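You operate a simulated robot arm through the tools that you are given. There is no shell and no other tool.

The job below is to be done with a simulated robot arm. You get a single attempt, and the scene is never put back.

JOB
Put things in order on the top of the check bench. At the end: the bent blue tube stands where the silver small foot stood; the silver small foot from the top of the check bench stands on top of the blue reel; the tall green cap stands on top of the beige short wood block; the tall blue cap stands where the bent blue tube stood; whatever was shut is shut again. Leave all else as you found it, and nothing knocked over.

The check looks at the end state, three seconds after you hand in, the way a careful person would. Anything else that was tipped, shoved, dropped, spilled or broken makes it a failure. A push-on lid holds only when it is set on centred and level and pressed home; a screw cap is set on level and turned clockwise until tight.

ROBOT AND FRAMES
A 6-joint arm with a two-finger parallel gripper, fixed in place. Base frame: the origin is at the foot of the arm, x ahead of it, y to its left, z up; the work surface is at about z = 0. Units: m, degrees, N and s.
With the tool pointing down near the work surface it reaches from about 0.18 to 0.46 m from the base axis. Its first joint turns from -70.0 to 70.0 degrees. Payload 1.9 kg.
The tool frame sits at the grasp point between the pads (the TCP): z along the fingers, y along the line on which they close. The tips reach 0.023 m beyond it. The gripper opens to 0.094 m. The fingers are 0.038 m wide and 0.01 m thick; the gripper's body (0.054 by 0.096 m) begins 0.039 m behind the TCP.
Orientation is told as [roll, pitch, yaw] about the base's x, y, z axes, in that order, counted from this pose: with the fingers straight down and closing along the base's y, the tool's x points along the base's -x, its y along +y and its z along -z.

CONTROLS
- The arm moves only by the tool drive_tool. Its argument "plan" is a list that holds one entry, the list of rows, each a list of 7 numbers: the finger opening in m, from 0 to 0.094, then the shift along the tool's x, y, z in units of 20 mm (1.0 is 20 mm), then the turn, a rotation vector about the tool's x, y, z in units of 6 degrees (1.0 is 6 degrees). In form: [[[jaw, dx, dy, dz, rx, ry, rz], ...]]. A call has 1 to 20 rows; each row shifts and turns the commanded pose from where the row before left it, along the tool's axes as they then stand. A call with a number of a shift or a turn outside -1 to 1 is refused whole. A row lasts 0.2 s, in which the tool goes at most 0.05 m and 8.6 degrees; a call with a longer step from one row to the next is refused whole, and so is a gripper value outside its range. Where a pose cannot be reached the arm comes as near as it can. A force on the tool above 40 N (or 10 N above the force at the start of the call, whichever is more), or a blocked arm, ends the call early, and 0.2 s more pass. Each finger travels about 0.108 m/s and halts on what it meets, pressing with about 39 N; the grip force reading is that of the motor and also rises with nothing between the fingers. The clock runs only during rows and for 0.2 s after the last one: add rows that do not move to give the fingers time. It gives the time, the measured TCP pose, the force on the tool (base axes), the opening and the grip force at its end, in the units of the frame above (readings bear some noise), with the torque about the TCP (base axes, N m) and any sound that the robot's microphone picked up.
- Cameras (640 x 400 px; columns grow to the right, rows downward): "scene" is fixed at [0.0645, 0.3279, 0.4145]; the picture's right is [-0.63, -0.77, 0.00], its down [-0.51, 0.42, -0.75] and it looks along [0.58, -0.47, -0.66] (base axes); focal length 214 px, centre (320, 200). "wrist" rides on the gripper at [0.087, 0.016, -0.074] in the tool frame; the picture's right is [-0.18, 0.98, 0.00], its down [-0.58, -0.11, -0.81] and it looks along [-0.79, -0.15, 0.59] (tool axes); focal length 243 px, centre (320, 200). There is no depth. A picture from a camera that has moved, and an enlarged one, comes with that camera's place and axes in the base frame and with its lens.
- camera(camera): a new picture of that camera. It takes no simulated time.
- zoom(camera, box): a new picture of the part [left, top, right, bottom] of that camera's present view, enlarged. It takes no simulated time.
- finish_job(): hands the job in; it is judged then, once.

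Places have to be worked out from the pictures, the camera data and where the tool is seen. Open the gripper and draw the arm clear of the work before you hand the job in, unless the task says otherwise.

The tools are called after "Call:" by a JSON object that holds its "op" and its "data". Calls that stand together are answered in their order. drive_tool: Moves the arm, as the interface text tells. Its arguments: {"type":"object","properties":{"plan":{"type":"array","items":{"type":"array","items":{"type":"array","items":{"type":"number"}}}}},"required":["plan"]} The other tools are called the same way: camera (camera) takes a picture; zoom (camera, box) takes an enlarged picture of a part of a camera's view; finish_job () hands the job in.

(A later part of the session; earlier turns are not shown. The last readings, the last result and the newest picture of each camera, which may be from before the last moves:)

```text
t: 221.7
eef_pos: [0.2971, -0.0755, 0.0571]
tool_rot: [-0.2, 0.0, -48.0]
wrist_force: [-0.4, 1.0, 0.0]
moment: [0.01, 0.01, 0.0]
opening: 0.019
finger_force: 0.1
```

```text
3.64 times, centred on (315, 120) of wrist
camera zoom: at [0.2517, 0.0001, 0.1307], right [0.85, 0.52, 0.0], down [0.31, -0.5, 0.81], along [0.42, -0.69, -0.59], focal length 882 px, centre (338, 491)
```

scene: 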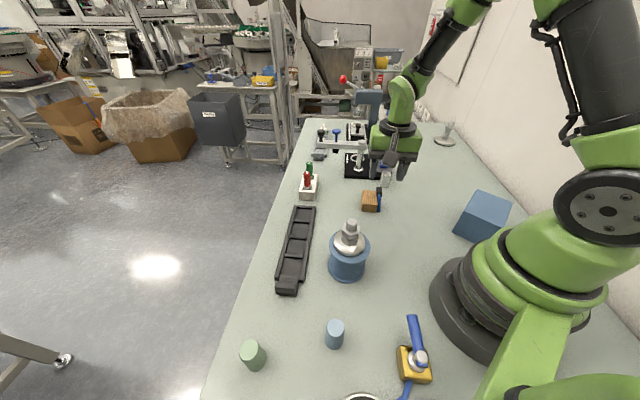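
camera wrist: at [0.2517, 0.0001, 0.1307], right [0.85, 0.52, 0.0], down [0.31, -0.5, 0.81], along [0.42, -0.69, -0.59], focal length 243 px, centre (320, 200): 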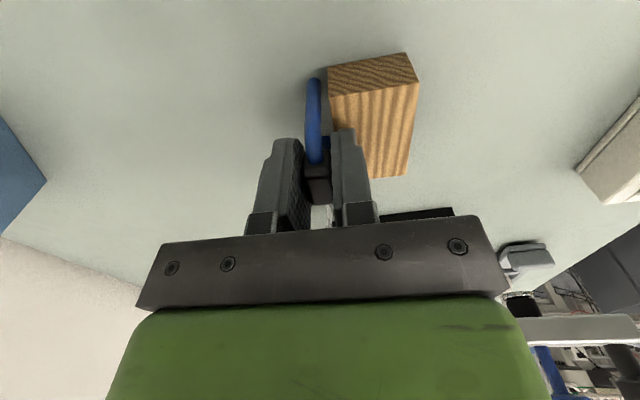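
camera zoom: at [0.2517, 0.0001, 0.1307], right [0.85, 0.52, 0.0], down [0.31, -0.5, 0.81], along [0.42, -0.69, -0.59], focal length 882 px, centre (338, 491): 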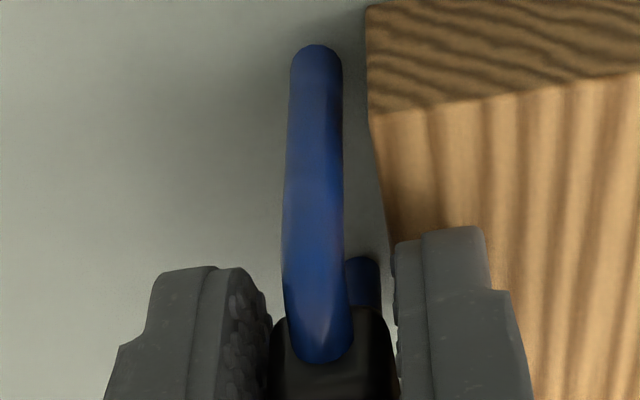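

The legs have not moved between gripped and released states: it appears to stand on its own (the block was just ~1.5 mm off-centre in the jaw, which explains the first flick). I open the guard further to 30 mm to confirm.

Call:
{"op": "drive_tool", "data": {"plan": [[[0.03, 0, 0, 0, 0, 0, 0], [0.03, 0, 0, 0, 0, 0, 0], [0.03, 0, 0, 0, 0, 0, 0], [0.03, 0, 0, 0, 0, 0, 0], [0.03, 0, 0, 0, 0, 0, 0]]]}}

Call:
{"op": "zoom", "data": {"camera": "wrist", "box": [270, 60, 380, 240]}}

Call:
{"op": "zoom", "data": {"camera": "scene", "box": [365, 185, 395, 220]}}

```text
t: 222.9
eef_pos: [0.2976, -0.0759, 0.0578]
tool_rot: [0.0, 0.0, -48.1]
wrist_force: [-0.1, 0.4, 1.2]
moment: [0.0, 0.01, -0.03]
opening: 0.03
finger_force: 0.2
```

```text
2.22 times, centred on (325, 150) of wrist
camera zoom: at [0.2517, 0.0001, 0.1307], right [0.85, 0.52, 0.0], down [0.31, -0.5, 0.81], along [0.42, -0.69, -0.59], focal length 539 px, centre (309, 311)
```

zoom: 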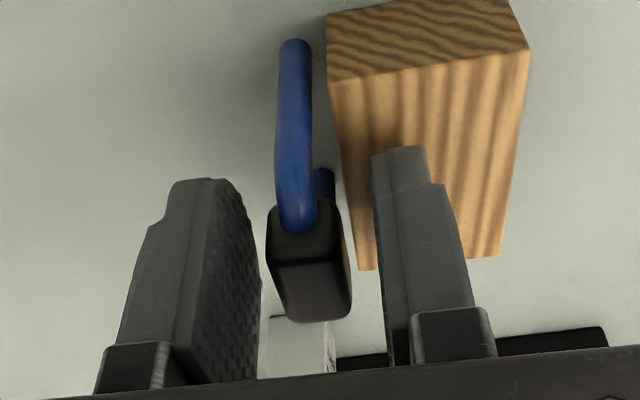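

```text
11.43 times, centred on (380, 202) of scene
camera zoom: at [0.0645, 0.3279, 0.4145], right [-0.63, -0.77, 0.0], down [-0.51, 0.42, -0.75], along [0.58, -0.47, -0.66], focal length 2451 px, centre (-366, 171)
```

zoom: 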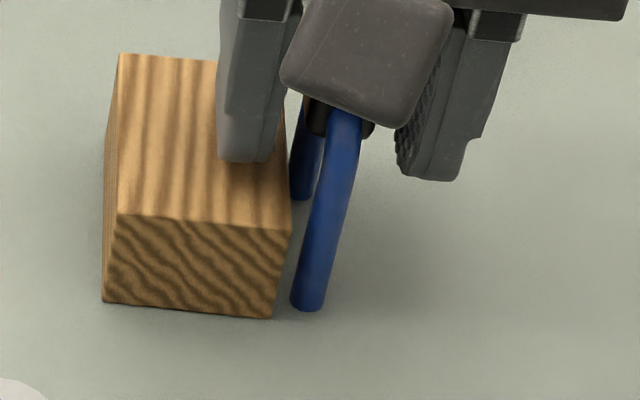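

It stands freely on its own. Now I regrip the block gently with the same vertical pads.

Call:
{"op": "drive_tool", "data": {"plan": [[[0.025, 0, 0, 0, 0, 0, 0], [0.022, 0, 0, 0, 0, 0, 0], [0.02, 0, 0, 0, 0, 0, 0], [0.0185, 0, 0, 0, 0, 0, 0], [0.0175, 0, 0, 0, 0, 0, 0], [0.0165, 0, 0, 0, 0, 0, 0], [0.016, 0, 0, 0, 0, 0, 0], [0.0155, 0, 0, 0, 0, 0, 0], [0.015, 0, 0, 0, 0, 0, 0], [0.0145, 0, 0, 0, 0, 0, 0], [0.013, 0, 0, 0, 0, 0, 0], [0.01, 0, 0, 0, 0, 0, 0], [0.006, 0, 0, 0, 0, 0, 0], [0.004, 0, 0, 0, 0, 0, 0]]]}}

Call:
{"op": "zoom", "data": {"camera": "scene", "box": [365, 185, 395, 220]}}

```text
t: 225.9
eef_pos: [0.2985, -0.0757, 0.0563]
tool_rot: [-0.1, 0.1, -48.0]
wrist_force: [0.0, -0.2, -0.8]
moment: [0.02, 0.02, -0.03]
opening: 0.0149
finger_force: 38.6
```

```text
11.43 times, centred on (380, 202) of scene
camera zoom: at [0.0645, 0.3279, 0.4145], right [-0.63, -0.77, 0.0], down [-0.51, 0.42, -0.75], along [0.58, -0.47, -0.66], focal length 2451 px, centre (-366, 171)
```

zoom: 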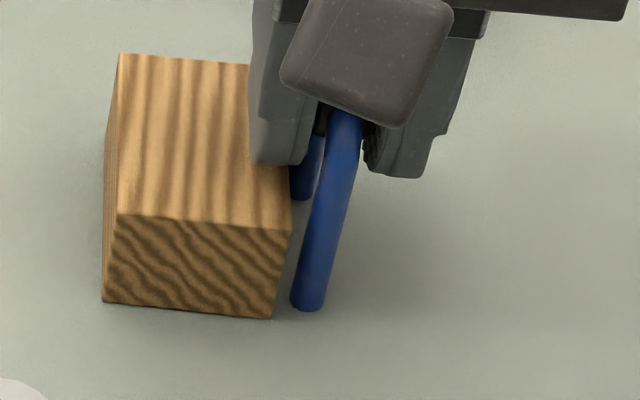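

Gripped again. I lift straight up and carry it to the foot's old spot.

Call:
{"op": "drive_tool", "data": {"plan": [[[0.004, 0, 0, -0.3, 0, 0, 0], [0.004, 0, 0, -0.6, 0, 0, 0], [0.004, 0, 0, -0.9, 0, 0, 0], [0.004, 0, 0, -0.9, 0, 0, 0], [0.004, 0, 0, -0.9, 0, 0, 0], [0.004, 0, 0, -0.9, 0, 0, 0], [0.004, 0, 0, -0.5, 0, 0, 0], [0.004, -0.5, -0.3, 0, 0, 0, 0], [0.004, -0.9135, -0.5795, 0, 0, 0, 0], [0.004, -0.9135, -0.5795, 0, 0, 0, 0], [0.004, -0.9135, -0.5795, 0, 0, 0, 0], [0.004, -0.9135, -0.5795, 0, 0, 0, 0], [0.004, -0.9135, -0.5795, 0, 0, 0, 0], [0.004, -0.9135, -0.5795, 0, 0, 0, 0], [0.004, -0.9135, -0.5795, 0, 0, 0, 0], [0.004, -0.9135, -0.5795, 0, 0, 0, 0], [0.004, -0.9135, -0.5795, 0, 0, 0, 0], [0.004, -0.9135, -0.5795, 0, 0, 0, 0], [0.004, 0, 0, 0, 0, 0, 0]]]}}

Call:
{"op": "camera", "data": {"camera": "wrist"}}

Call:
{"op": "zoom", "data": {"camera": "scene", "box": [350, 90, 470, 215]}}

```text
t: 229.9
eef_pos: [0.3378, -0.2995, 0.1581]
tool_rot: [-0.2, 0.0, -48.0]
wrist_force: [-0.9, 0.6, -0.6]
moment: [0.01, 0.02, -0.03]
opening: 0.0149
finger_force: 38.7
```

```text
taken
camera wrist: at [0.2916, -0.2238, 0.231], right [0.85, 0.52, 0.0], down [0.31, -0.5, 0.81], along [0.42, -0.69, -0.59], focal length 243 px, centre (320, 200)
```

wrist: 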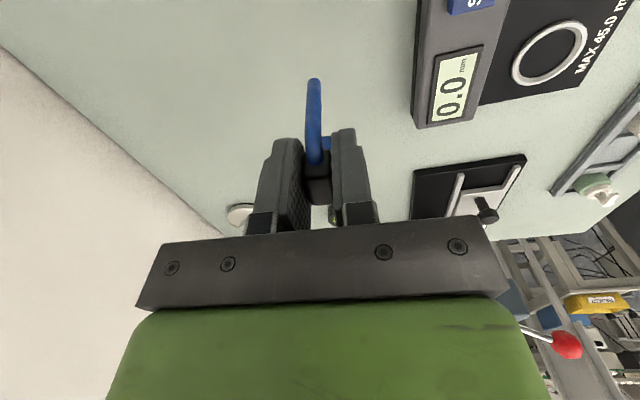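

```text
3.20 times, centred on (410, 152) of scene
camera zoom: at [0.0645, 0.3278, 0.4145], right [-0.63, -0.77, 0.0], down [-0.51, 0.42, -0.75], along [0.58, -0.47, -0.66], focal length 686 px, centre (32, 352)
```

zoom: 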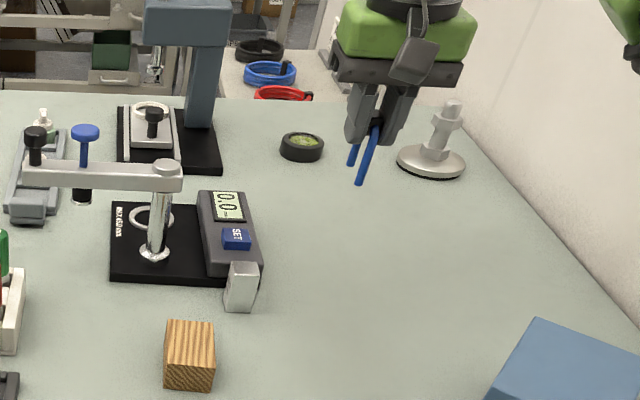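

On station. I lower to about 3 mm above the table.

Call:
{"op": "drive_tool", "data": {"plan": [[[0.004, 0, -0.085, 0.5, 0, 0, 0], [0.004, 0, 0, 0.9, 0, 0, 0], [0.004, 0, 0, 0.9, 0, 0, 0], [0.004, 0, 0, 0.9, 0, 0, 0], [0.004, 0, 0, 0.9, 0, 0, 0], [0.004, 0, 0, 0.6, 0, 0, 0], [0.004, 0, 0, 0, 0, 0, 0]]]}}

Call:
{"op": "drive_tool", "data": {"plan": [[[0.004, 0, 0, 0.06, 0, 0, 0], [0.004, 0, 0, 0, 0, 0, 0]]]}}

Call:
{"op": "zoom", "data": {"camera": "scene", "box": [395, 145, 430, 180]}}

```text
t: 231.5
eef_pos: [0.3371, -0.3002, 0.0635]
tool_rot: [-0.1, 0.0, -48.0]
wrist_force: [1.0, 0.9, -0.8]
moment: [0.0, -0.03, 0.01]
opening: 0.0151
finger_force: 38.9
```

```text
t: 232.1
eef_pos: [0.3372, -0.301, 0.0631]
tool_rot: [-0.1, 0.0, -48.0]
wrist_force: [-0.4, -0.6, -1.0]
moment: [0.02, -0.01, 0.0]
opening: 0.0149
finger_force: 39.1
```

```text
11.43 times, centred on (412, 162) of scene
camera zoom: at [0.0645, 0.3279, 0.4145], right [-0.63, -0.77, 0.0], down [-0.51, 0.42, -0.75], along [0.58, -0.47, -0.66], focal length 2451 px, centre (-737, 629)
```

zoom: 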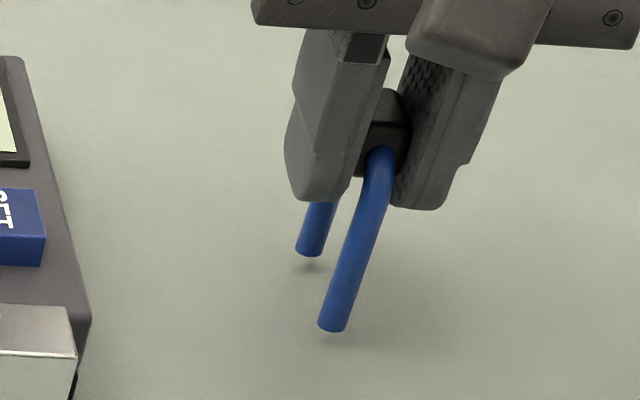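

A few millimetres of gap remain. I lower 3 mm in small steps.

Call:
{"op": "drive_tool", "data": {"plan": [[[0.004, 0, 0, 0.07, 0, 0, 0], [0.004, 0, 0, 0.07, 0, 0, 0], [0.004, 0, 0, 0, 0, 0, 0]]]}}

Call:
{"op": "drive_tool", "data": {"plan": [[[0.004, 0, 0, 0.05, 0, 0, 0], [0.004, 0, 0, 0, 0, 0, 0]]]}}

Call:
{"op": "zoom", "data": {"camera": "scene", "box": [395, 145, 430, 180]}}

```text
t: 232.9
eef_pos: [0.3359, -0.3007, 0.0588]
tool_rot: [-0.1, 0.1, -47.9]
wrist_force: [-0.5, 0.4, -0.2]
moment: [-0.01, 0.0, -0.01]
opening: 0.0149
finger_force: 39.2
```

```text
t: 233.5
eef_pos: [0.3368, -0.3001, 0.0592]
tool_rot: [-0.1, -0.1, -48.0]
wrist_force: [0.1, 0.1, -0.2]
moment: [0.0, 0.03, -0.04]
opening: 0.0148
finger_force: 38.3
```

```text
11.43 times, centred on (412, 162) of scene
camera zoom: at [0.0645, 0.3279, 0.4145], right [-0.63, -0.77, 0.0], down [-0.51, 0.42, -0.75], along [0.58, -0.47, -0.66], focal length 2451 px, centre (-737, 629)
```

zoom: 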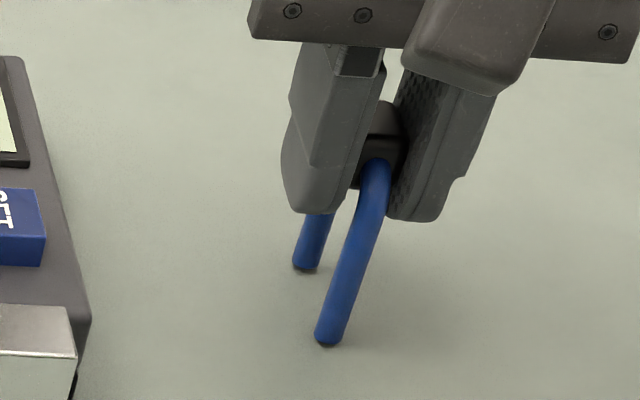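

Nearly touching. 0.5 mm steps now.

Call:
{"op": "drive_tool", "data": {"plan": [[[0.004, 0, 0, 0.025, 0, 0, 0], [0.004, 0, 0, 0, 0, 0, 0]]]}}

Call:
{"op": "drive_tool", "data": {"plan": [[[0.004, 0, 0, 0.02, 0, 0, 0], [0.004, 0, 0, 0, 0, 0, 0]]]}}

```text
t: 234.1
eef_pos: [0.3367, -0.3005, 0.0583]
tool_rot: [0.0, 0.0, -48.1]
wrist_force: [-0.1, -0.7, -0.4]
moment: [-0.01, 0.0, 0.0]
opening: 0.0149
finger_force: 39.2
```

```text
t: 234.7
eef_pos: [0.337, -0.3024, 0.0567]
tool_rot: [-0.1, 0.0, -48.0]
wrist_force: [0.0, -0.5, 0.1]
moment: [-0.01, -0.03, -0.02]
opening: 0.0148
finger_force: 39.1
```

Call:
{"op": "drive_tool", "data": {"plan": [[[0.004, 0, 0, 0.015, 0, 0, 0], [0.004, 0, 0, 0, 0, 0, 0]]]}}

Call:
{"op": "zoom", "data": {"camera": "scene", "box": [398, 155, 422, 180]}}

```text
t: 235.3
eef_pos: [0.3366, -0.3015, 0.057]
tool_rot: [0.0, 0.0, -48.0]
wrist_force: [-0.7, 1.0, 0.0]
moment: [0.0, -0.01, -0.02]
opening: 0.0149
finger_force: 39.3
```

```text
16.00 times, centred on (410, 168) of scene
camera zoom: at [0.0645, 0.3279, 0.4145], right [-0.63, -0.77, 0.0], down [-0.51, 0.42, -0.75], along [0.58, -0.47, -0.66], focal length 3432 px, centre (-1120, 720)
```

zoom: 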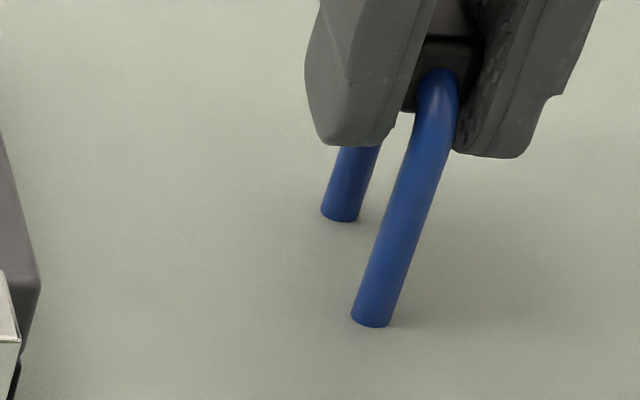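

Call:
{"op": "drive_tool", "data": {"plan": [[[0.004, 0, 0, 0.015, 0, 0, 0], [0.004, 0, 0, 0, 0, 0, 0]]]}}

```text
t: 235.9
eef_pos: [0.3373, -0.3009, 0.0569]
tool_rot: [-0.1, 0.0, -48.0]
wrist_force: [0.4, 0.4, -0.1]
moment: [0.05, 0.0, -0.02]
opening: 0.015
finger_force: 38.7
```

Call:
{"op": "drive_tool", "data": {"plan": [[[0.004, 0, 0, 0.015, 0, 0, 0], [0.004, 0, 0, 0, 0, 0, 0]]]}}

```text
t: 236.5
eef_pos: [0.3367, -0.3008, 0.0575]
tool_rot: [-0.1, 0.0, -48.0]
wrist_force: [-0.4, 0.1, 0.0]
moment: [-0.01, -0.03, 0.04]
opening: 0.015
finger_force: 38.8
```

Call:
{"op": "drive_tool", "data": {"plan": [[[0.004, 0, 0, 0.015, 0, 0, 0], [0.004, 0, 0, 0, 0, 0, 0]]]}}

Call:
{"op": "zoom", "data": {"camera": "scene", "box": [398, 158, 416, 178]}}

```text
t: 237.1
eef_pos: [0.3373, -0.301, 0.0565]
tool_rot: [0.0, -0.1, -48.0]
wrist_force: [-0.5, 0.8, 3.1]
moment: [0.02, 0.02, -0.03]
opening: 0.015
finger_force: 39.3
```

```text
16.00 times, centred on (407, 168) of scene
camera zoom: at [0.0645, 0.3279, 0.4145], right [-0.63, -0.77, 0.0], down [-0.51, 0.42, -0.75], along [0.58, -0.47, -0.66], focal length 3432 px, centre (-1072, 712)
```

zoom: 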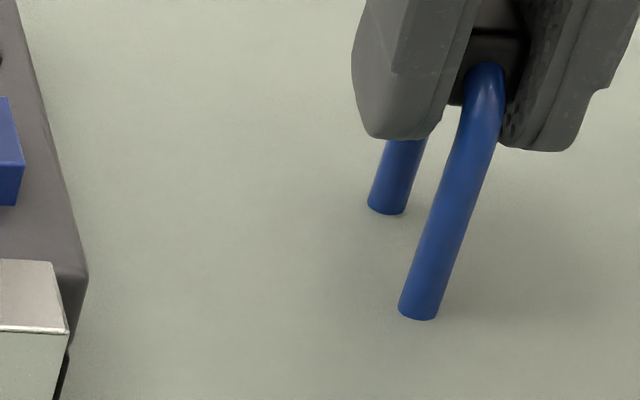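

Light contact (3 N). I do the guarded release: one quick opening to 21 mm.

Call:
{"op": "drive_tool", "data": {"plan": [[[0.021, 0, 0, 0, 0, 0, 0], [0.021, 0, 0, 0, 0, 0, 0], [0.021, 0, 0, 0, 0, 0, 0], [0.021, 0, 0, 0, 0, 0, 0]]]}}

Call:
{"op": "zoom", "data": {"camera": "wrist", "box": [270, 60, 380, 240]}}

Call:
{"op": "zoom", "data": {"camera": "scene", "box": [398, 158, 416, 178]}}

```text
t: 238.1
eef_pos: [0.3382, -0.3009, 0.0558]
tool_rot: [0.0, -0.1, -48.1]
wrist_force: [0.9, 0.4, -0.5]
moment: [0.02, 0.01, 0.02]
opening: 0.0209
finger_force: 0.0
```

```text
2.22 times, centred on (325, 150) of wrist
camera zoom: at [0.2901, -0.2254, 0.1304], right [0.85, 0.52, 0.0], down [0.31, -0.5, 0.81], along [0.42, -0.69, -0.59], focal length 539 px, centre (309, 311)
```

zoom: 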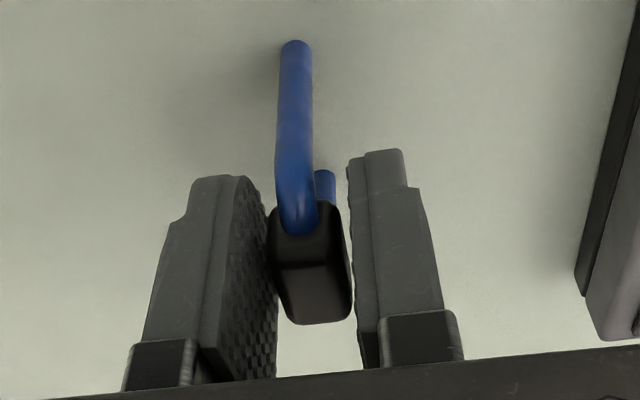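

```text
16.00 times, centred on (407, 168) of scene
camera zoom: at [0.0645, 0.3279, 0.4145], right [-0.63, -0.77, 0.0], down [-0.51, 0.42, -0.75], along [0.58, -0.47, -0.66], focal length 3432 px, centre (-1072, 712)
```

zoom: 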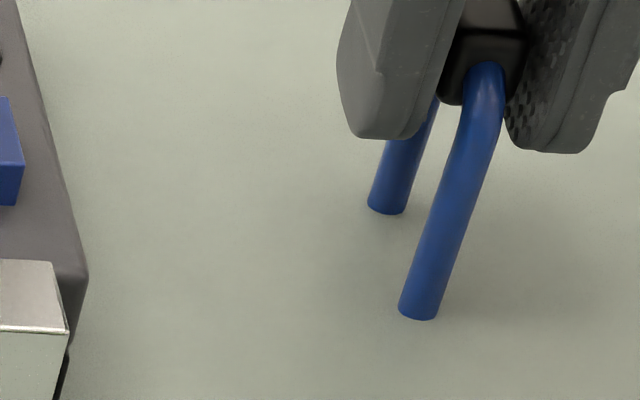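

The legs haven't moved: it is standing by itself. I open wider in two stages.

Call:
{"op": "drive_tool", "data": {"plan": [[[0.03, 0, 0, 0, 0, 0, 0], [0.03, 0, 0, 0, 0, 0, 0], [0.03, 0, 0, 0, 0, 0, 0]]]}}

Call:
{"op": "zoom", "data": {"camera": "wrist", "box": [270, 60, 380, 240]}}

Call:
{"op": "zoom", "data": {"camera": "scene", "box": [398, 158, 416, 178]}}

```text
t: 238.9
eef_pos: [0.3372, -0.302, 0.0551]
tool_rot: [-0.1, 0.0, -48.1]
wrist_force: [-0.8, -0.3, -0.2]
moment: [0.0, 0.01, 0.0]
opening: 0.0301
finger_force: 0.2
```

```text
2.22 times, centred on (325, 150) of wrist
camera zoom: at [0.2901, -0.2254, 0.1304], right [0.85, 0.52, 0.0], down [0.31, -0.5, 0.81], along [0.42, -0.69, -0.59], focal length 539 px, centre (309, 311)
```

zoom: 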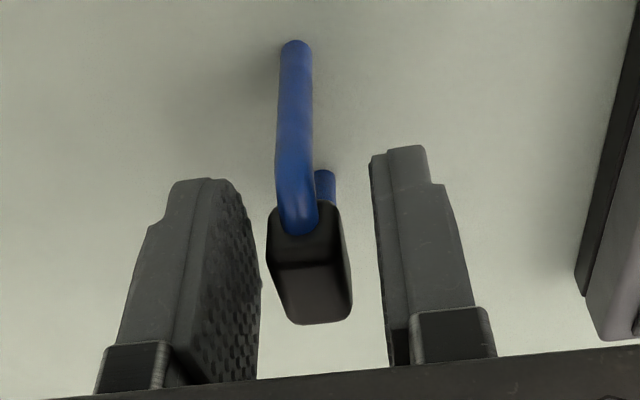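

```text
16.00 times, centred on (407, 168) of scene
camera zoom: at [0.0645, 0.3279, 0.4145], right [-0.63, -0.77, 0.0], down [-0.51, 0.42, -0.75], along [0.58, -0.47, -0.66], focal length 3432 px, centre (-1072, 712)
```

zoom: 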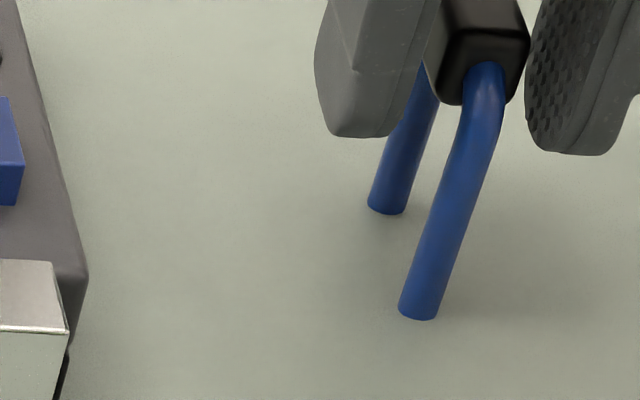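

It stands free with clear gaps on both sides. I open fully enough (50 mm) and rise straight up slowly.

Call:
{"op": "drive_tool", "data": {"plan": [[[0.05, 0, 0, 0, 0, 0, 0], [0.05, 0, 0, 0, 0, 0, 0], [0.05, 0, 0, -0.2, 0, 0, 0], [0.05, 0, 0, -0.4, 0, 0, 0], [0.05, 0, 0, -0.6, 0, 0, 0], [0.05, 0, 0, -0.8, 0, 0, 0], [0.05, 0, 0, -0.9, 0, 0, 0], [0.05, 0, 0, -0.9, 0, 0, 0], [0.05, 0, 0, -0.9, 0, 0, 0], [0.05, 0, 0, 0, 0, 0, 0]]]}}

Call:
{"op": "zoom", "data": {"camera": "scene", "box": [390, 130, 440, 185]}}

Call:
{"op": "camera", "data": {"camera": "wrist"}}

```text
t: 241.1
eef_pos: [0.3372, -0.3012, 0.1507]
tool_rot: [-0.1, 0.0, -47.9]
wrist_force: [-0.5, 0.8, -0.3]
moment: [0.01, -0.03, 0.02]
opening: 0.0498
finger_force: 0.2
```

```text
7.27 times, centred on (415, 158) of scene
camera zoom: at [0.0645, 0.3279, 0.4145], right [-0.63, -0.77, 0.0], down [-0.51, 0.42, -0.75], along [0.58, -0.47, -0.66], focal length 1560 px, centre (-371, 509)
```

zoom: 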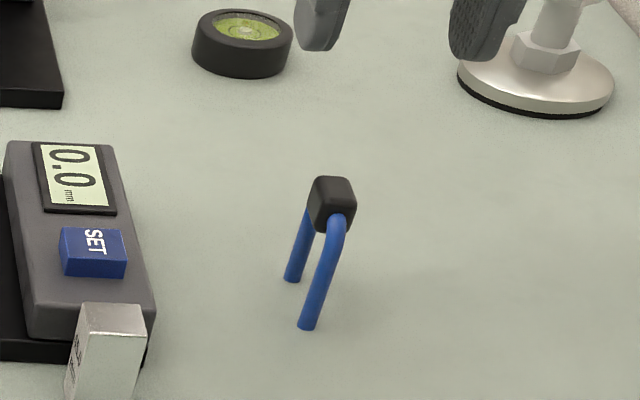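

```text
taken
camera wrist: at [0.2903, -0.2254, 0.2234], right [0.85, 0.52, 0.0], down [0.31, -0.5, 0.81], along [0.42, -0.69, -0.59], focal length 243 px, centre (320, 200)
```

wrist: 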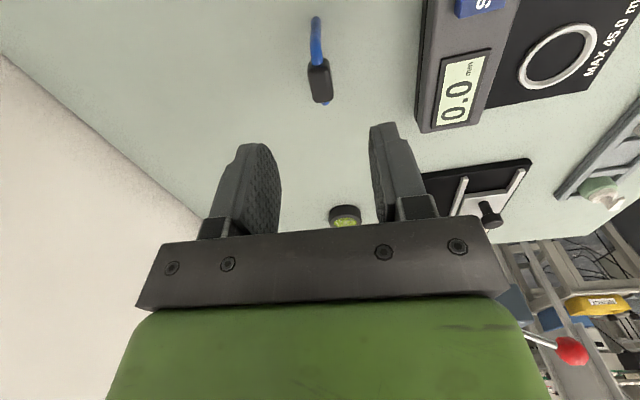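

The bent blue tube now stands free on the foot's old spot. Next the blue cap: I rise, turn to yaw 0 and travel toward the caps at a safe height.

Call:
{"op": "drive_tool", "data": {"plan": [[[0.06, 0, 0, -0.9, 0, 0, 0], [0.06, 0, 0, -0.9, 0, 0, 0], [0.06, 0, 0, -0.9, 0, 0, 0], [0.06, 0, 0, -0.9, 0, 0, 0], [0.06, 0, 0, 0, 0, 0, -1], [0.06, 0, 0, 0, 0, 0, -1], [0.06, 0, 0, 0, 0, 0, -1], [0.06, 0, 0, 0, 0, 0, -1], [0.06, 0, 0, 0, 0, 0, -1], [0.06, 0, 0, 0, 0, 0, -1], [0.06, 0, 0, 0, 0, 0, -1], [0.06, 0, 0, 0, 0, 0, -1], [0.06, 0.427, 0.9635, 0, 0, 0, 0], [0.06, 0.427, 0.9635, 0, 0, 0, 0], [0.06, 0.427, 0.9635, 0, 0, 0, 0], [0.06, 0.427, 0.9635, 0, 0, 0, 0], [0.06, 0.427, 0.9635, 0, 0, 0, 0], [0.06, 0.427, 0.9635, 0, 0, 0, 0], [0.06, 0.427, 0.9635, 0, 0, 0, 0], [0.06, 0.427, 0.9635, 0, 0, 0, 0]]]}}

Call:
{"op": "drive_tool", "data": {"plan": [[[0.06, 0.427, 0.9635, 0, 0, 0, 0], [0.06, 0.427, 0.9635, 0, 0, 0, 0], [0.06, 0.427, 0.9635, 0, 0, 0, 0], [0.06, 0.427, 0.9635, 0, 0, 0, 0], [0.06, 0.427, 0.9635, 0, 0, 0, 0], [0.06, 0.427, 0.9635, 0, 0, 0, 0], [0.06, 0.427, 0.9635, 0, 0, 0, 0], [0.06, 0.427, 0.9635, 0, 0, 0, 0], [0.06, 0.427, 0.9635, 0, 0, 0, 0], [0.06, 0.427, 0.9635, 0, 0, 0, 0], [0.06, 0, 0, 0, 0, 0, -1], [0.06, 0, 0, 0, 0, 0, -1], [0.06, 0, 0, 0, 0, 0, -1], [0.06, 0, 0, 0, 0, 0, -1], [0.06, 0, 0, 0, 0, 0, -1], [0.06, 0, 0, 0, 0, 0, -1], [0.06, 0, 0, 0, 0, 0, -1], [0.06, 0, 0, 0, 0, 0, -1], [0.06, 0, 0, 0, 0, 0, -1], [0.06, 0, 0, 0, 0, 0, -1]]]}}

Call:
{"op": "camera", "data": {"camera": "wrist"}}

Call:
{"op": "camera", "data": {"camera": "scene"}}

```text
t: 245.3
eef_pos: [0.2666, -0.1427, 0.222]
tool_rot: [-0.1, 0.1, 0.0]
wrist_force: [0.0, 0.0, -0.6]
moment: [-0.01, -0.04, 0.02]
opening: 0.0601
finger_force: 0.1
out of reach, approached as far as the arm can: row 4
```

```text
t: 249.5
eef_pos: [0.1822, 0.0497, 0.2204]
tool_rot: [0.1, 0.1, 60.1]
wrist_force: [-0.8, 0.8, -0.3]
moment: [-0.03, 0.02, 0.02]
opening: 0.0601
finger_force: 0.0
```

```text
taken
camera wrist: at [0.1249, -0.016, 0.295], right [-0.76, 0.65, 0.0], down [0.39, 0.45, 0.8], along [0.52, 0.61, -0.59], focal length 243 px, centre (320, 200)
```

wrist: 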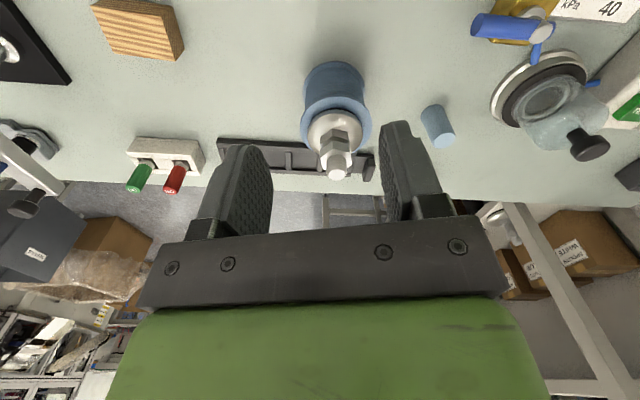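

```text
taken
```

scene: 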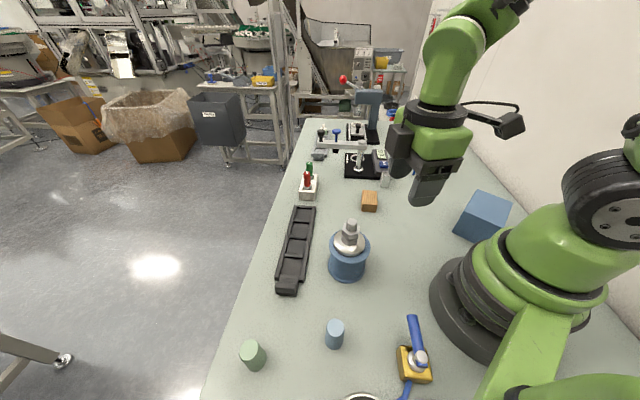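

I see the blue cap at image (438,125) and the foot still well on the reel. I zoom to measure the caps.

Call:
{"op": "zoom", "data": {"camera": "wrist", "box": [400, 90, 480, 160]}}

Call:
{"op": "zoom", "data": {"camera": "scene", "box": [310, 300, 360, 360]}}

Call:
{"op": "zoom", "data": {"camera": "scene", "box": [225, 325, 285, 385]}}

```text
5.71 times, centred on (440, 125) of wrist
camera zoom: at [0.1249, -0.016, 0.295], right [-0.76, 0.65, 0.0], down [0.39, 0.45, 0.8], along [0.52, 0.61, -0.59], focal length 1386 px, centre (-366, 629)
```

zoom: 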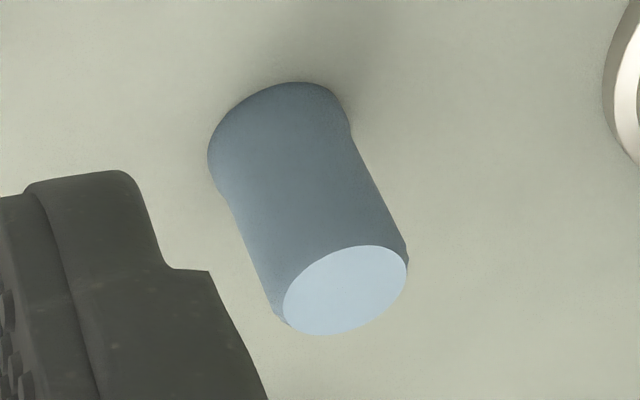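

```text
6.67 times, centred on (335, 330) of scene
camera zoom: at [0.0645, 0.3279, 0.4145], right [-0.63, -0.77, 0.0], down [-0.51, 0.42, -0.75], along [0.58, -0.47, -0.66], focal length 1430 px, centre (220, -667)
```

zoom: 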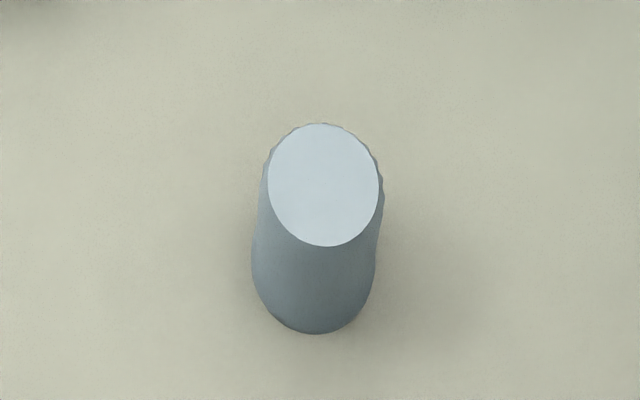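

```text
6.67 times, centred on (255, 355) of scene
camera zoom: at [0.0645, 0.3279, 0.4145], right [-0.63, -0.77, 0.0], down [-0.51, 0.42, -0.75], along [0.58, -0.47, -0.66], focal length 1430 px, centre (753, -833)
```

zoom: 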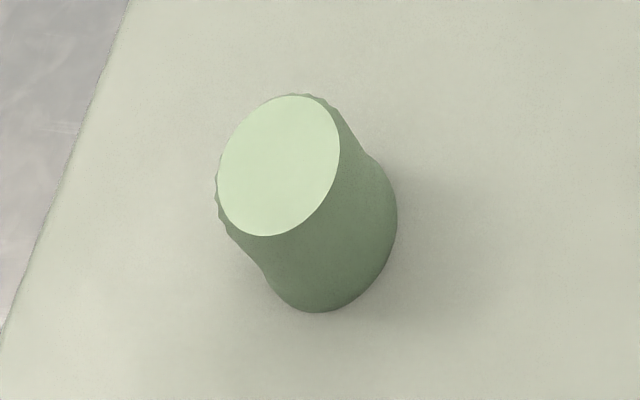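

Blue cap ≈(0.137,0.237), height 0.056, Ø≈27–32 mm; green cap ≈(0.1945,0.3515). I move above the blue cap and lower to z≈0.10.

Call:
{"op": "drive_tool", "data": {"plan": [[[0.055, -0.9986, 0.947, 0, 0, 0, 0], [0.055, -0.9986, 0.947, 0, 0, 0, 0], [0.055, -0.9986, 0.947, 0, 0, 0, 0], [0.055, -0.9986, 0.947, 0, 0, 0, 0], [0.055, -0.9986, 0.947, 0, 0, 0, 0], [0.055, -0.9986, 0.947, 0, 0, 0, 0], [0.055, -0.9986, 0.947, 0, 0, 0, 0], [0.055, 0, 0, 0.9, 0, 0, 0], [0.055, 0, 0, 0.9, 0, 0, 0], [0.055, 0, 0, 0.9, 0, 0, 0], [0.055, 0, 0, 0.9, 0, 0, 0], [0.055, 0, 0, 0.9, 0, 0, 0], [0.055, 0, 0, 0.9, 0, 0, 0], [0.055, 0, 0, 0, 0, 0, 0]]]}}

Call:
{"op": "camera", "data": {"camera": "wrist"}}

Call:
{"op": "zoom", "data": {"camera": "scene", "box": [280, 260, 400, 380]}}

```text
t: 252.5
eef_pos: [0.1375, 0.2367, 0.1125]
tool_rot: [0.0, 0.1, 60.0]
wrist_force: [0.5, 0.1, 0.5]
moment: [0.0, -0.01, -0.02]
opening: 0.0552
finger_force: 0.2
```

```text
taken
camera wrist: at [0.0795, 0.1706, 0.1867], right [-0.76, 0.65, 0.0], down [0.39, 0.45, 0.8], along [0.52, 0.61, -0.59], focal length 243 px, centre (320, 200)
```

wrist: 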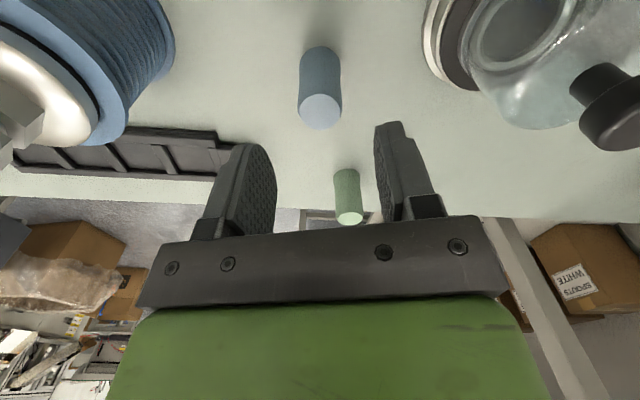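

```text
3.33 times, centred on (340, 320) of scene
camera zoom: at [0.0645, 0.3279, 0.4145], right [-0.63, -0.77, 0.0], down [-0.51, 0.42, -0.75], along [0.58, -0.47, -0.66], focal length 715 px, centre (253, -200)
```

zoom: 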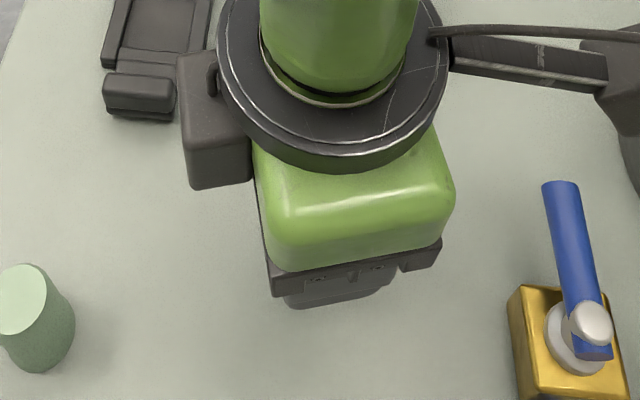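

Centred over the blue cap. I lower to z≈0.036 and close.

Call:
{"op": "drive_tool", "data": {"plan": [[[0.055, 0, 0, 0.6, 0, 0, 0], [0.055, 0, 0, 0.8, 0, 0, 0], [0.055, 0, 0, 0.8, 0, 0, 0], [0.055, 0, 0, 0.8, 0, 0, 0], [0.055, 0, 0, 0.6, 0, 0, 0], [0.055, 0, 0, 0.2, 0, 0, 0], [0.055, 0, 0, 0, 0, 0, 0]]]}}

Call:
{"op": "camera", "data": {"camera": "wrist"}}

```text
t: 254.1
eef_pos: [0.1377, 0.2361, 0.0359]
tool_rot: [0.0, 0.2, 59.9]
wrist_force: [0.0, 1.0, 0.4]
moment: [0.01, 0.02, -0.04]
opening: 0.0549
finger_force: 0.1
```

```text
taken
camera wrist: at [0.0791, 0.1702, 0.111], right [-0.76, 0.65, 0.0], down [0.39, 0.45, 0.8], along [0.52, 0.61, -0.59], focal length 243 px, centre (320, 200)
```

wrist: 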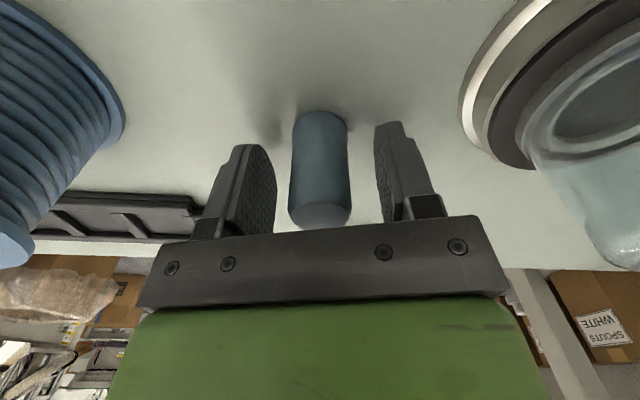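

The cap is centred. Closing gently.

Call:
{"op": "drive_tool", "data": {"plan": [[[0.048, 0, 0, 0, 0, 0, 0], [0.042, 0, 0, 0, 0, 0, 0], [0.038, 0, 0, 0, 0, 0, 0], [0.035, 0, 0, 0, 0, 0, 0], [0.032, 0, 0, 0, 0, 0, 0], [0.029, 0, 0, 0, 0, 0, 0], [0.025, 0, 0, 0, 0, 0, 0], [0.02, 0, 0, 0, 0, 0, 0], [0.02, 0, 0, 0, 0, 0, 0]]]}}

Call:
{"op": "drive_tool", "data": {"plan": [[[0.02, 0, 0, -0.2, 0, 0, 0], [0.02, 0, 0, -0.5, 0, 0, 0], [0.02, 0, 0, -0.9, 0, 0, 0], [0.02, 0, 0, -0.9, 0, 0, 0], [0.02, 0, 0, -0.9, 0, 0, 0], [0.02, 0, 0, 0, 0, 0, 0]]]}}

Call:
{"op": "camera", "data": {"camera": "wrist"}}

```text
t: 256.1
eef_pos: [0.1378, 0.2363, 0.0371]
tool_rot: [0.0, 0.2, 60.0]
wrist_force: [0.0, 0.1, -0.4]
moment: [-0.01, 0.02, -0.01]
opening: 0.0283
finger_force: 12.1
```

```text
t: 257.5
eef_pos: [0.1375, 0.237, 0.105]
tool_rot: [-0.1, 0.1, 59.9]
wrist_force: [0.3, 0.4, 0.3]
moment: [-0.01, -0.02, 0.0]
opening: 0.0285
finger_force: 11.8
```

```text
taken
camera wrist: at [0.0797, 0.1704, 0.179], right [-0.76, 0.65, 0.0], down [0.39, 0.45, 0.8], along [0.52, 0.61, -0.59], focal length 243 px, centre (320, 200)
```

wrist: 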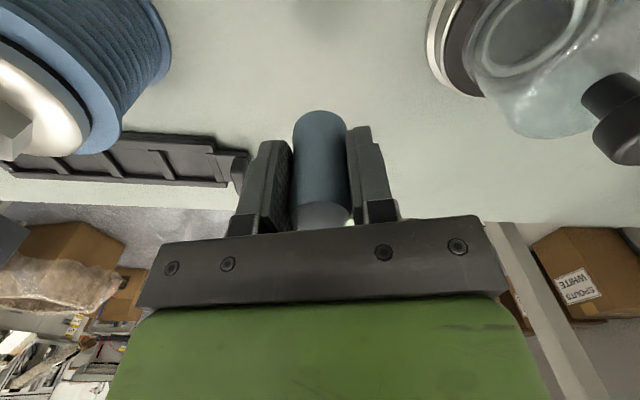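

The blue cap is lifted (12 N grip reading). I raise it well above the reel, turn to yaw 0, and carry it to the tube's original spot.

Call:
{"op": "drive_tool", "data": {"plan": [[[0.02, 0, 0, -0.9, 0, 0, 0], [0.02, 0, 0, -1, 0, 0, 0], [0.02, 0, 0, -1, 0, 0, 0], [0.02, 0, 0, -1, 0, 0, 0], [0.02, 0, 0, -1, 0, 0, 0], [0.02, 0, 0, -1, 0, 0, 0], [0.02, 0, 0, -0.85, 0, 0, 0], [0.02, 0, 0, 0, 0, 0, 1], [0.02, 0, 0, 0, 0, 0, 1], [0.02, 0, 0, 0, 0, 0, 1], [0.02, 0, 0, 0, 0, 0, 1], [0.02, 0, 0, 0, 0, 0, 1], [0.02, 0, 0, 0, 0, 0, 1], [0.02, 0, 0, 0, 0, 0, 1], [0.02, 0, 0, 0, 0, 0, 1], [0.02, 0, 0, 0, 0, 0, 1], [0.02, 0, 0, 0, 0, 0, 1], [0.02, -1, 0, 0, 0, 0, 0], [0.02, -1, 0, 0, 0, 0, 0], [0.02, -1, 0, 0, 0, 0, 0]]]}}

Call:
{"op": "drive_tool", "data": {"plan": [[[0.02, -0.0676, -0.9674, 0, 0, 0, 0], [0.02, -0.0676, -0.9674, 0, 0, 0, 0], [0.02, -0.0676, -0.9674, 0, 0, 0, 0], [0.02, -0.0676, -0.9674, 0, 0, 0, 0], [0.02, -0.0676, -0.9674, 0, 0, 0, 0], [0.02, -0.0676, -0.9674, 0, 0, 0, 0], [0.02, -0.0676, -0.9674, 0, 0, 0, 0], [0.02, -0.0676, -0.9674, 0, 0, 0, 0], [0.02, -0.0676, -0.9674, 0, 0, 0, 0], [0.02, -0.0676, -0.9674, 0, 0, 0, 0], [0.02, -0.0676, -0.9674, 0, 0, 0, 0], [0.02, -0.0676, -0.9674, 0, 0, 0, 0], [0.02, -0.0676, -0.9674, 0, 0, 0, 0], [0.02, -0.0676, -0.9674, 0, 0, 0, 0], [0.02, -0.0676, -0.9674, 0, 0, 0, 0], [0.02, -0.0676, -0.9674, 0, 0, 0, 0], [0.02, -0.0676, -0.9674, 0, 0, 0, 0], [0.02, -0.0676, -0.9674, 0, 0, 0, 0], [0.02, -0.0676, -0.9674, 0, 0, 0, 0], [0.02, 0, 0, 0, 0, 0, 0]]]}}

Call:
{"op": "camera", "data": {"camera": "scene"}}

Call:
{"op": "camera", "data": {"camera": "wrist"}}

```text
t: 261.7
eef_pos: [0.1991, 0.2368, 0.2394]
tool_rot: [-0.1, 0.1, -0.1]
wrist_force: [0.1, -0.2, -0.6]
moment: [0.02, 0.0, 0.03]
opening: 0.0282
finger_force: 12.4
```

```text
t: 265.9
eef_pos: [0.225, -0.1289, 0.2392]
tool_rot: [-0.1, 0.0, 0.0]
wrist_force: [0.5, 0.6, -0.7]
moment: [0.02, 0.0, -0.01]
opening: 0.028
finger_force: 11.9
```

```text
taken
```

scene: 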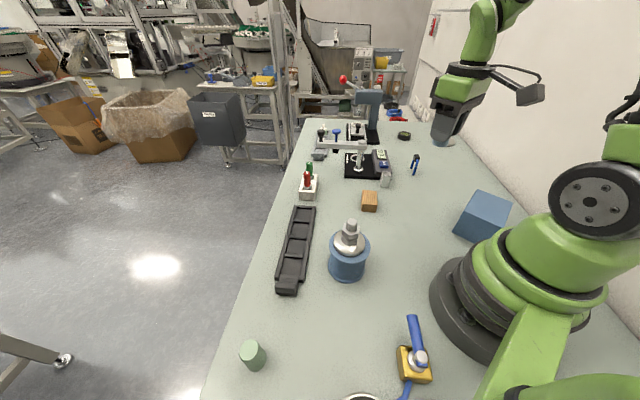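

```text
taken
camera wrist: at [0.1378, -0.1128, 0.3137], right [0.18, 0.98, 0.0], down [0.58, -0.11, 0.81], along [0.79, -0.15, -0.59], focal length 243 px, centre (320, 200)
```

wrist: 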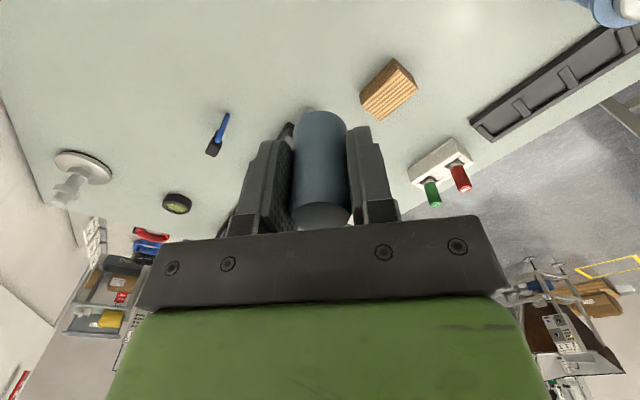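

Over the spot. I fine-adjust to (0.2228,-0.1305) and lower to ~6 mm above contact.

Call:
{"op": "drive_tool", "data": {"plan": [[[0.02, 0.09, -0.07, 0.6, 0, 0, 0], [0.02, 0, 0, 0.95, 0, 0, 0], [0.02, 0, 0, 0.95, 0, 0, 0], [0.02, 0, 0, 0.95, 0, 0, 0], [0.02, 0, 0, 0.95, 0, 0, 0], [0.02, 0, 0, 0.95, 0, 0, 0], [0.02, 0, 0, 0.95, 0, 0, 0], [0.02, 0, 0, 0.95, 0, 0, 0], [0.02, 0, 0, 0.95, 0, 0, 0], [0.02, 0, 0, 0.95, 0, 0, 0], [0.02, 0, 0, 0.68, 0, 0, 0], [0.02, 0, 0, 0, 0, 0, 0]]]}}

Call:
{"op": "zoom", "data": {"camera": "scene", "box": [380, 160, 460, 230]}}

```text
t: 268.5
eef_pos: [0.222, -0.1316, 0.0426]
tool_rot: [0.0, 0.0, -0.1]
wrist_force: [-0.5, -0.6, 0.1]
moment: [0.0, 0.01, -0.04]
opening: 0.0282
finger_force: 11.3
```

```text
5.71 times, centred on (420, 195) of scene
camera zoom: at [0.0645, 0.3279, 0.4145], right [-0.63, -0.77, 0.0], down [-0.51, 0.42, -0.75], along [0.58, -0.47, -0.66], focal length 1226 px, centre (-251, 229)
```

zoom: 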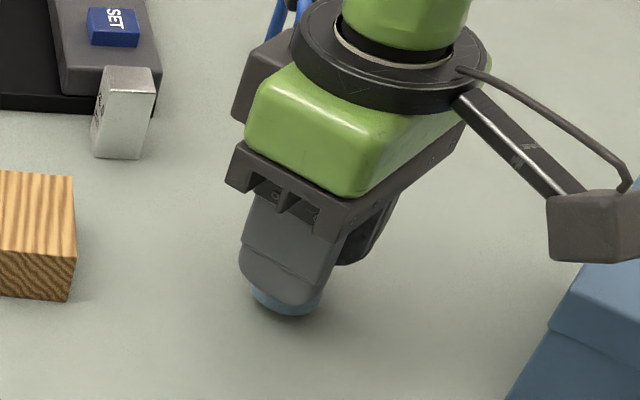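

Call:
{"op": "drive_tool", "data": {"plan": [[[0.02, 0, 0, 0.1, 0, 0, 0], [0.02, 0, 0, 0.1, 0, 0, 0], [0.02, 0, 0, 0, 0, 0, 0]]]}}

Call:
{"op": "drive_tool", "data": {"plan": [[[0.02, 0, 0, 0.05, 0, 0, 0], [0.02, 0, 0, 0, 0, 0, 0]]]}}

```text
t: 269.3
eef_pos: [0.2235, -0.132, 0.0397]
tool_rot: [-0.1, 0.1, 0.1]
wrist_force: [-0.2, 0.3, 0.1]
moment: [0.03, 0.0, -0.01]
opening: 0.0282
finger_force: 11.9
```

```text
t: 269.9
eef_pos: [0.2225, -0.131, 0.039]
tool_rot: [-0.1, 0.1, 0.0]
wrist_force: [-0.3, 0.5, -0.6]
moment: [0.02, 0.0, -0.02]
opening: 0.0282
finger_force: 12.1
```

Call:
{"op": "drive_tool", "data": {"plan": [[[0.02, 0, 0, 0.05, 0, 0, 0], [0.02, 0, 0, 0, 0, 0, 0]]]}}

Call:
{"op": "drive_tool", "data": {"plan": [[[0.02, 0, 0, 0.04, 0, 0, 0], [0.02, 0, 0, 0, 0, 0, 0]]]}}

Call:
{"op": "zoom", "data": {"camera": "scene", "box": [395, 185, 435, 220]}}

```text
t: 270.5
eef_pos: [0.2227, -0.1297, 0.0378]
tool_rot: [-0.1, 0.2, 0.0]
wrist_force: [0.5, 0.5, -0.1]
moment: [0.0, -0.01, -0.01]
opening: 0.0282
finger_force: 12.8
```

```text
t: 271.1
eef_pos: [0.2232, -0.13, 0.0368]
tool_rot: [-0.1, 0.1, 0.1]
wrist_force: [-0.8, 3.7, 11.8]
moment: [0.08, 0.01, 0.0]
opening: 0.0281
finger_force: 12.2
```

```text
11.43 times, centred on (415, 202) of scene
camera zoom: at [0.0645, 0.3279, 0.4145], right [-0.63, -0.77, 0.0], down [-0.51, 0.42, -0.75], along [0.58, -0.47, -0.66], focal length 2451 px, centre (-766, 171)
```

zoom: 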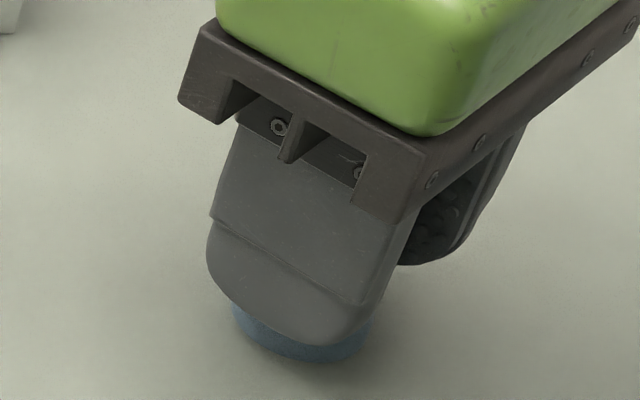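

Contact at 12 N. I relax 0.6 mm and open in one quick move.

Call:
{"op": "drive_tool", "data": {"plan": [[[0.02, 0, 0, -0.03, 0, 0, 0], [0.02, 0, 0, 0, 0, 0, 0]]]}}

Call:
{"op": "drive_tool", "data": {"plan": [[[0.055, 0, 0, 0, 0, 0, 0], [0.055, 0, 0, 0, 0, 0, 0], [0.055, 0, 0, 0, 0, 0, 0]]]}}

Call:
{"op": "camera", "data": {"camera": "wrist"}}

```text
t: 271.7
eef_pos: [0.2223, -0.1306, 0.0373]
tool_rot: [-0.1, 0.1, 0.0]
wrist_force: [0.1, 0.3, -0.8]
moment: [-0.03, 0.03, 0.0]
opening: 0.0282
finger_force: 11.3
```

```text
t: 272.5
eef_pos: [0.2221, -0.1313, 0.0383]
tool_rot: [-0.1, 0.1, 0.1]
wrist_force: [0.0, -0.7, 0.2]
moment: [0.03, -0.02, -0.03]
opening: 0.055
finger_force: 0.1
```

```text
taken
camera wrist: at [0.1349, -0.1142, 0.1112], right [0.18, 0.98, 0.0], down [0.58, -0.11, 0.81], along [0.79, -0.15, -0.59], focal length 243 px, centre (320, 200)
```

wrist: 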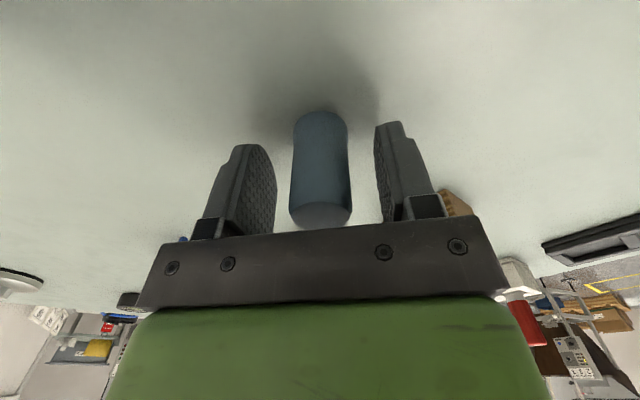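

The blue cap stands between the open pads. I rise straight up and check it from the scene camera.

Call:
{"op": "drive_tool", "data": {"plan": [[[0.055, 0, 0, -0.3, 0, 0, 0], [0.055, 0, 0, -0.6, 0, 0, 0], [0.055, 0, 0, -0.9, 0, 0, 0], [0.055, 0, 0, -1, 0, 0, 0], [0.055, 0, 0, -1, 0, 0, 0], [0.055, 0, 0, -1, 0, 0, 0], [0.055, 0, 0, -1, 0, 0, 0], [0.055, 0, 0, -1, 0, 0, 0], [0.055, 0, 0, -1, 0, 0, 0], [0.055, 0, 0, -1, 0, 0, 0], [0.055, 0, 0, -1, 0, 0, 0], [0.055, 0, 0, 0, 0, 0, 0]]]}}

Call:
{"op": "camera", "data": {"camera": "scene"}}

Call:
{"op": "zoom", "data": {"camera": "scene", "box": [340, 140, 450, 230]}}

```text
t: 275.1
eef_pos: [0.2215, -0.1315, 0.2334]
tool_rot: [-0.1, 0.2, 0.1]
wrist_force: [0.3, -0.4, -0.7]
moment: [-0.02, 0.02, 0.01]
opening: 0.0551
finger_force: 0.0
```

```text
taken
```

scene: 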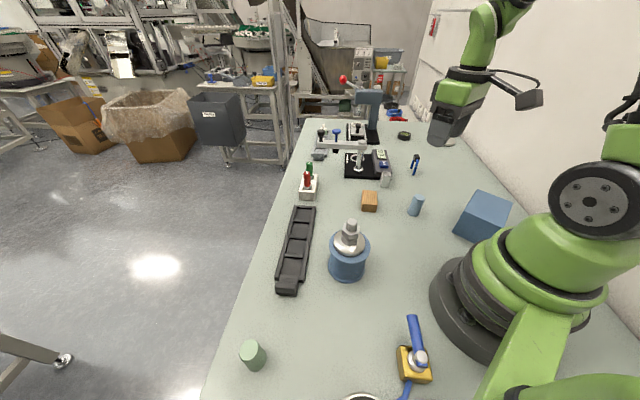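

```text
4.44 times, centred on (395, 185) of scene
camera zoom: at [0.0645, 0.3279, 0.4145], right [-0.63, -0.77, 0.0], down [-0.51, 0.42, -0.75], along [0.58, -0.47, -0.66], focal length 953 px, centre (-13, 267)
```

zoom: 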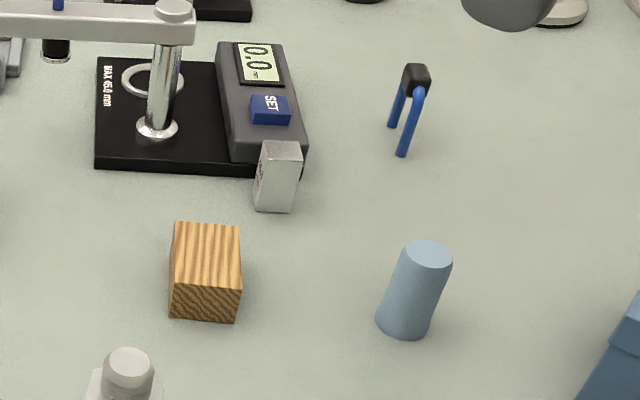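

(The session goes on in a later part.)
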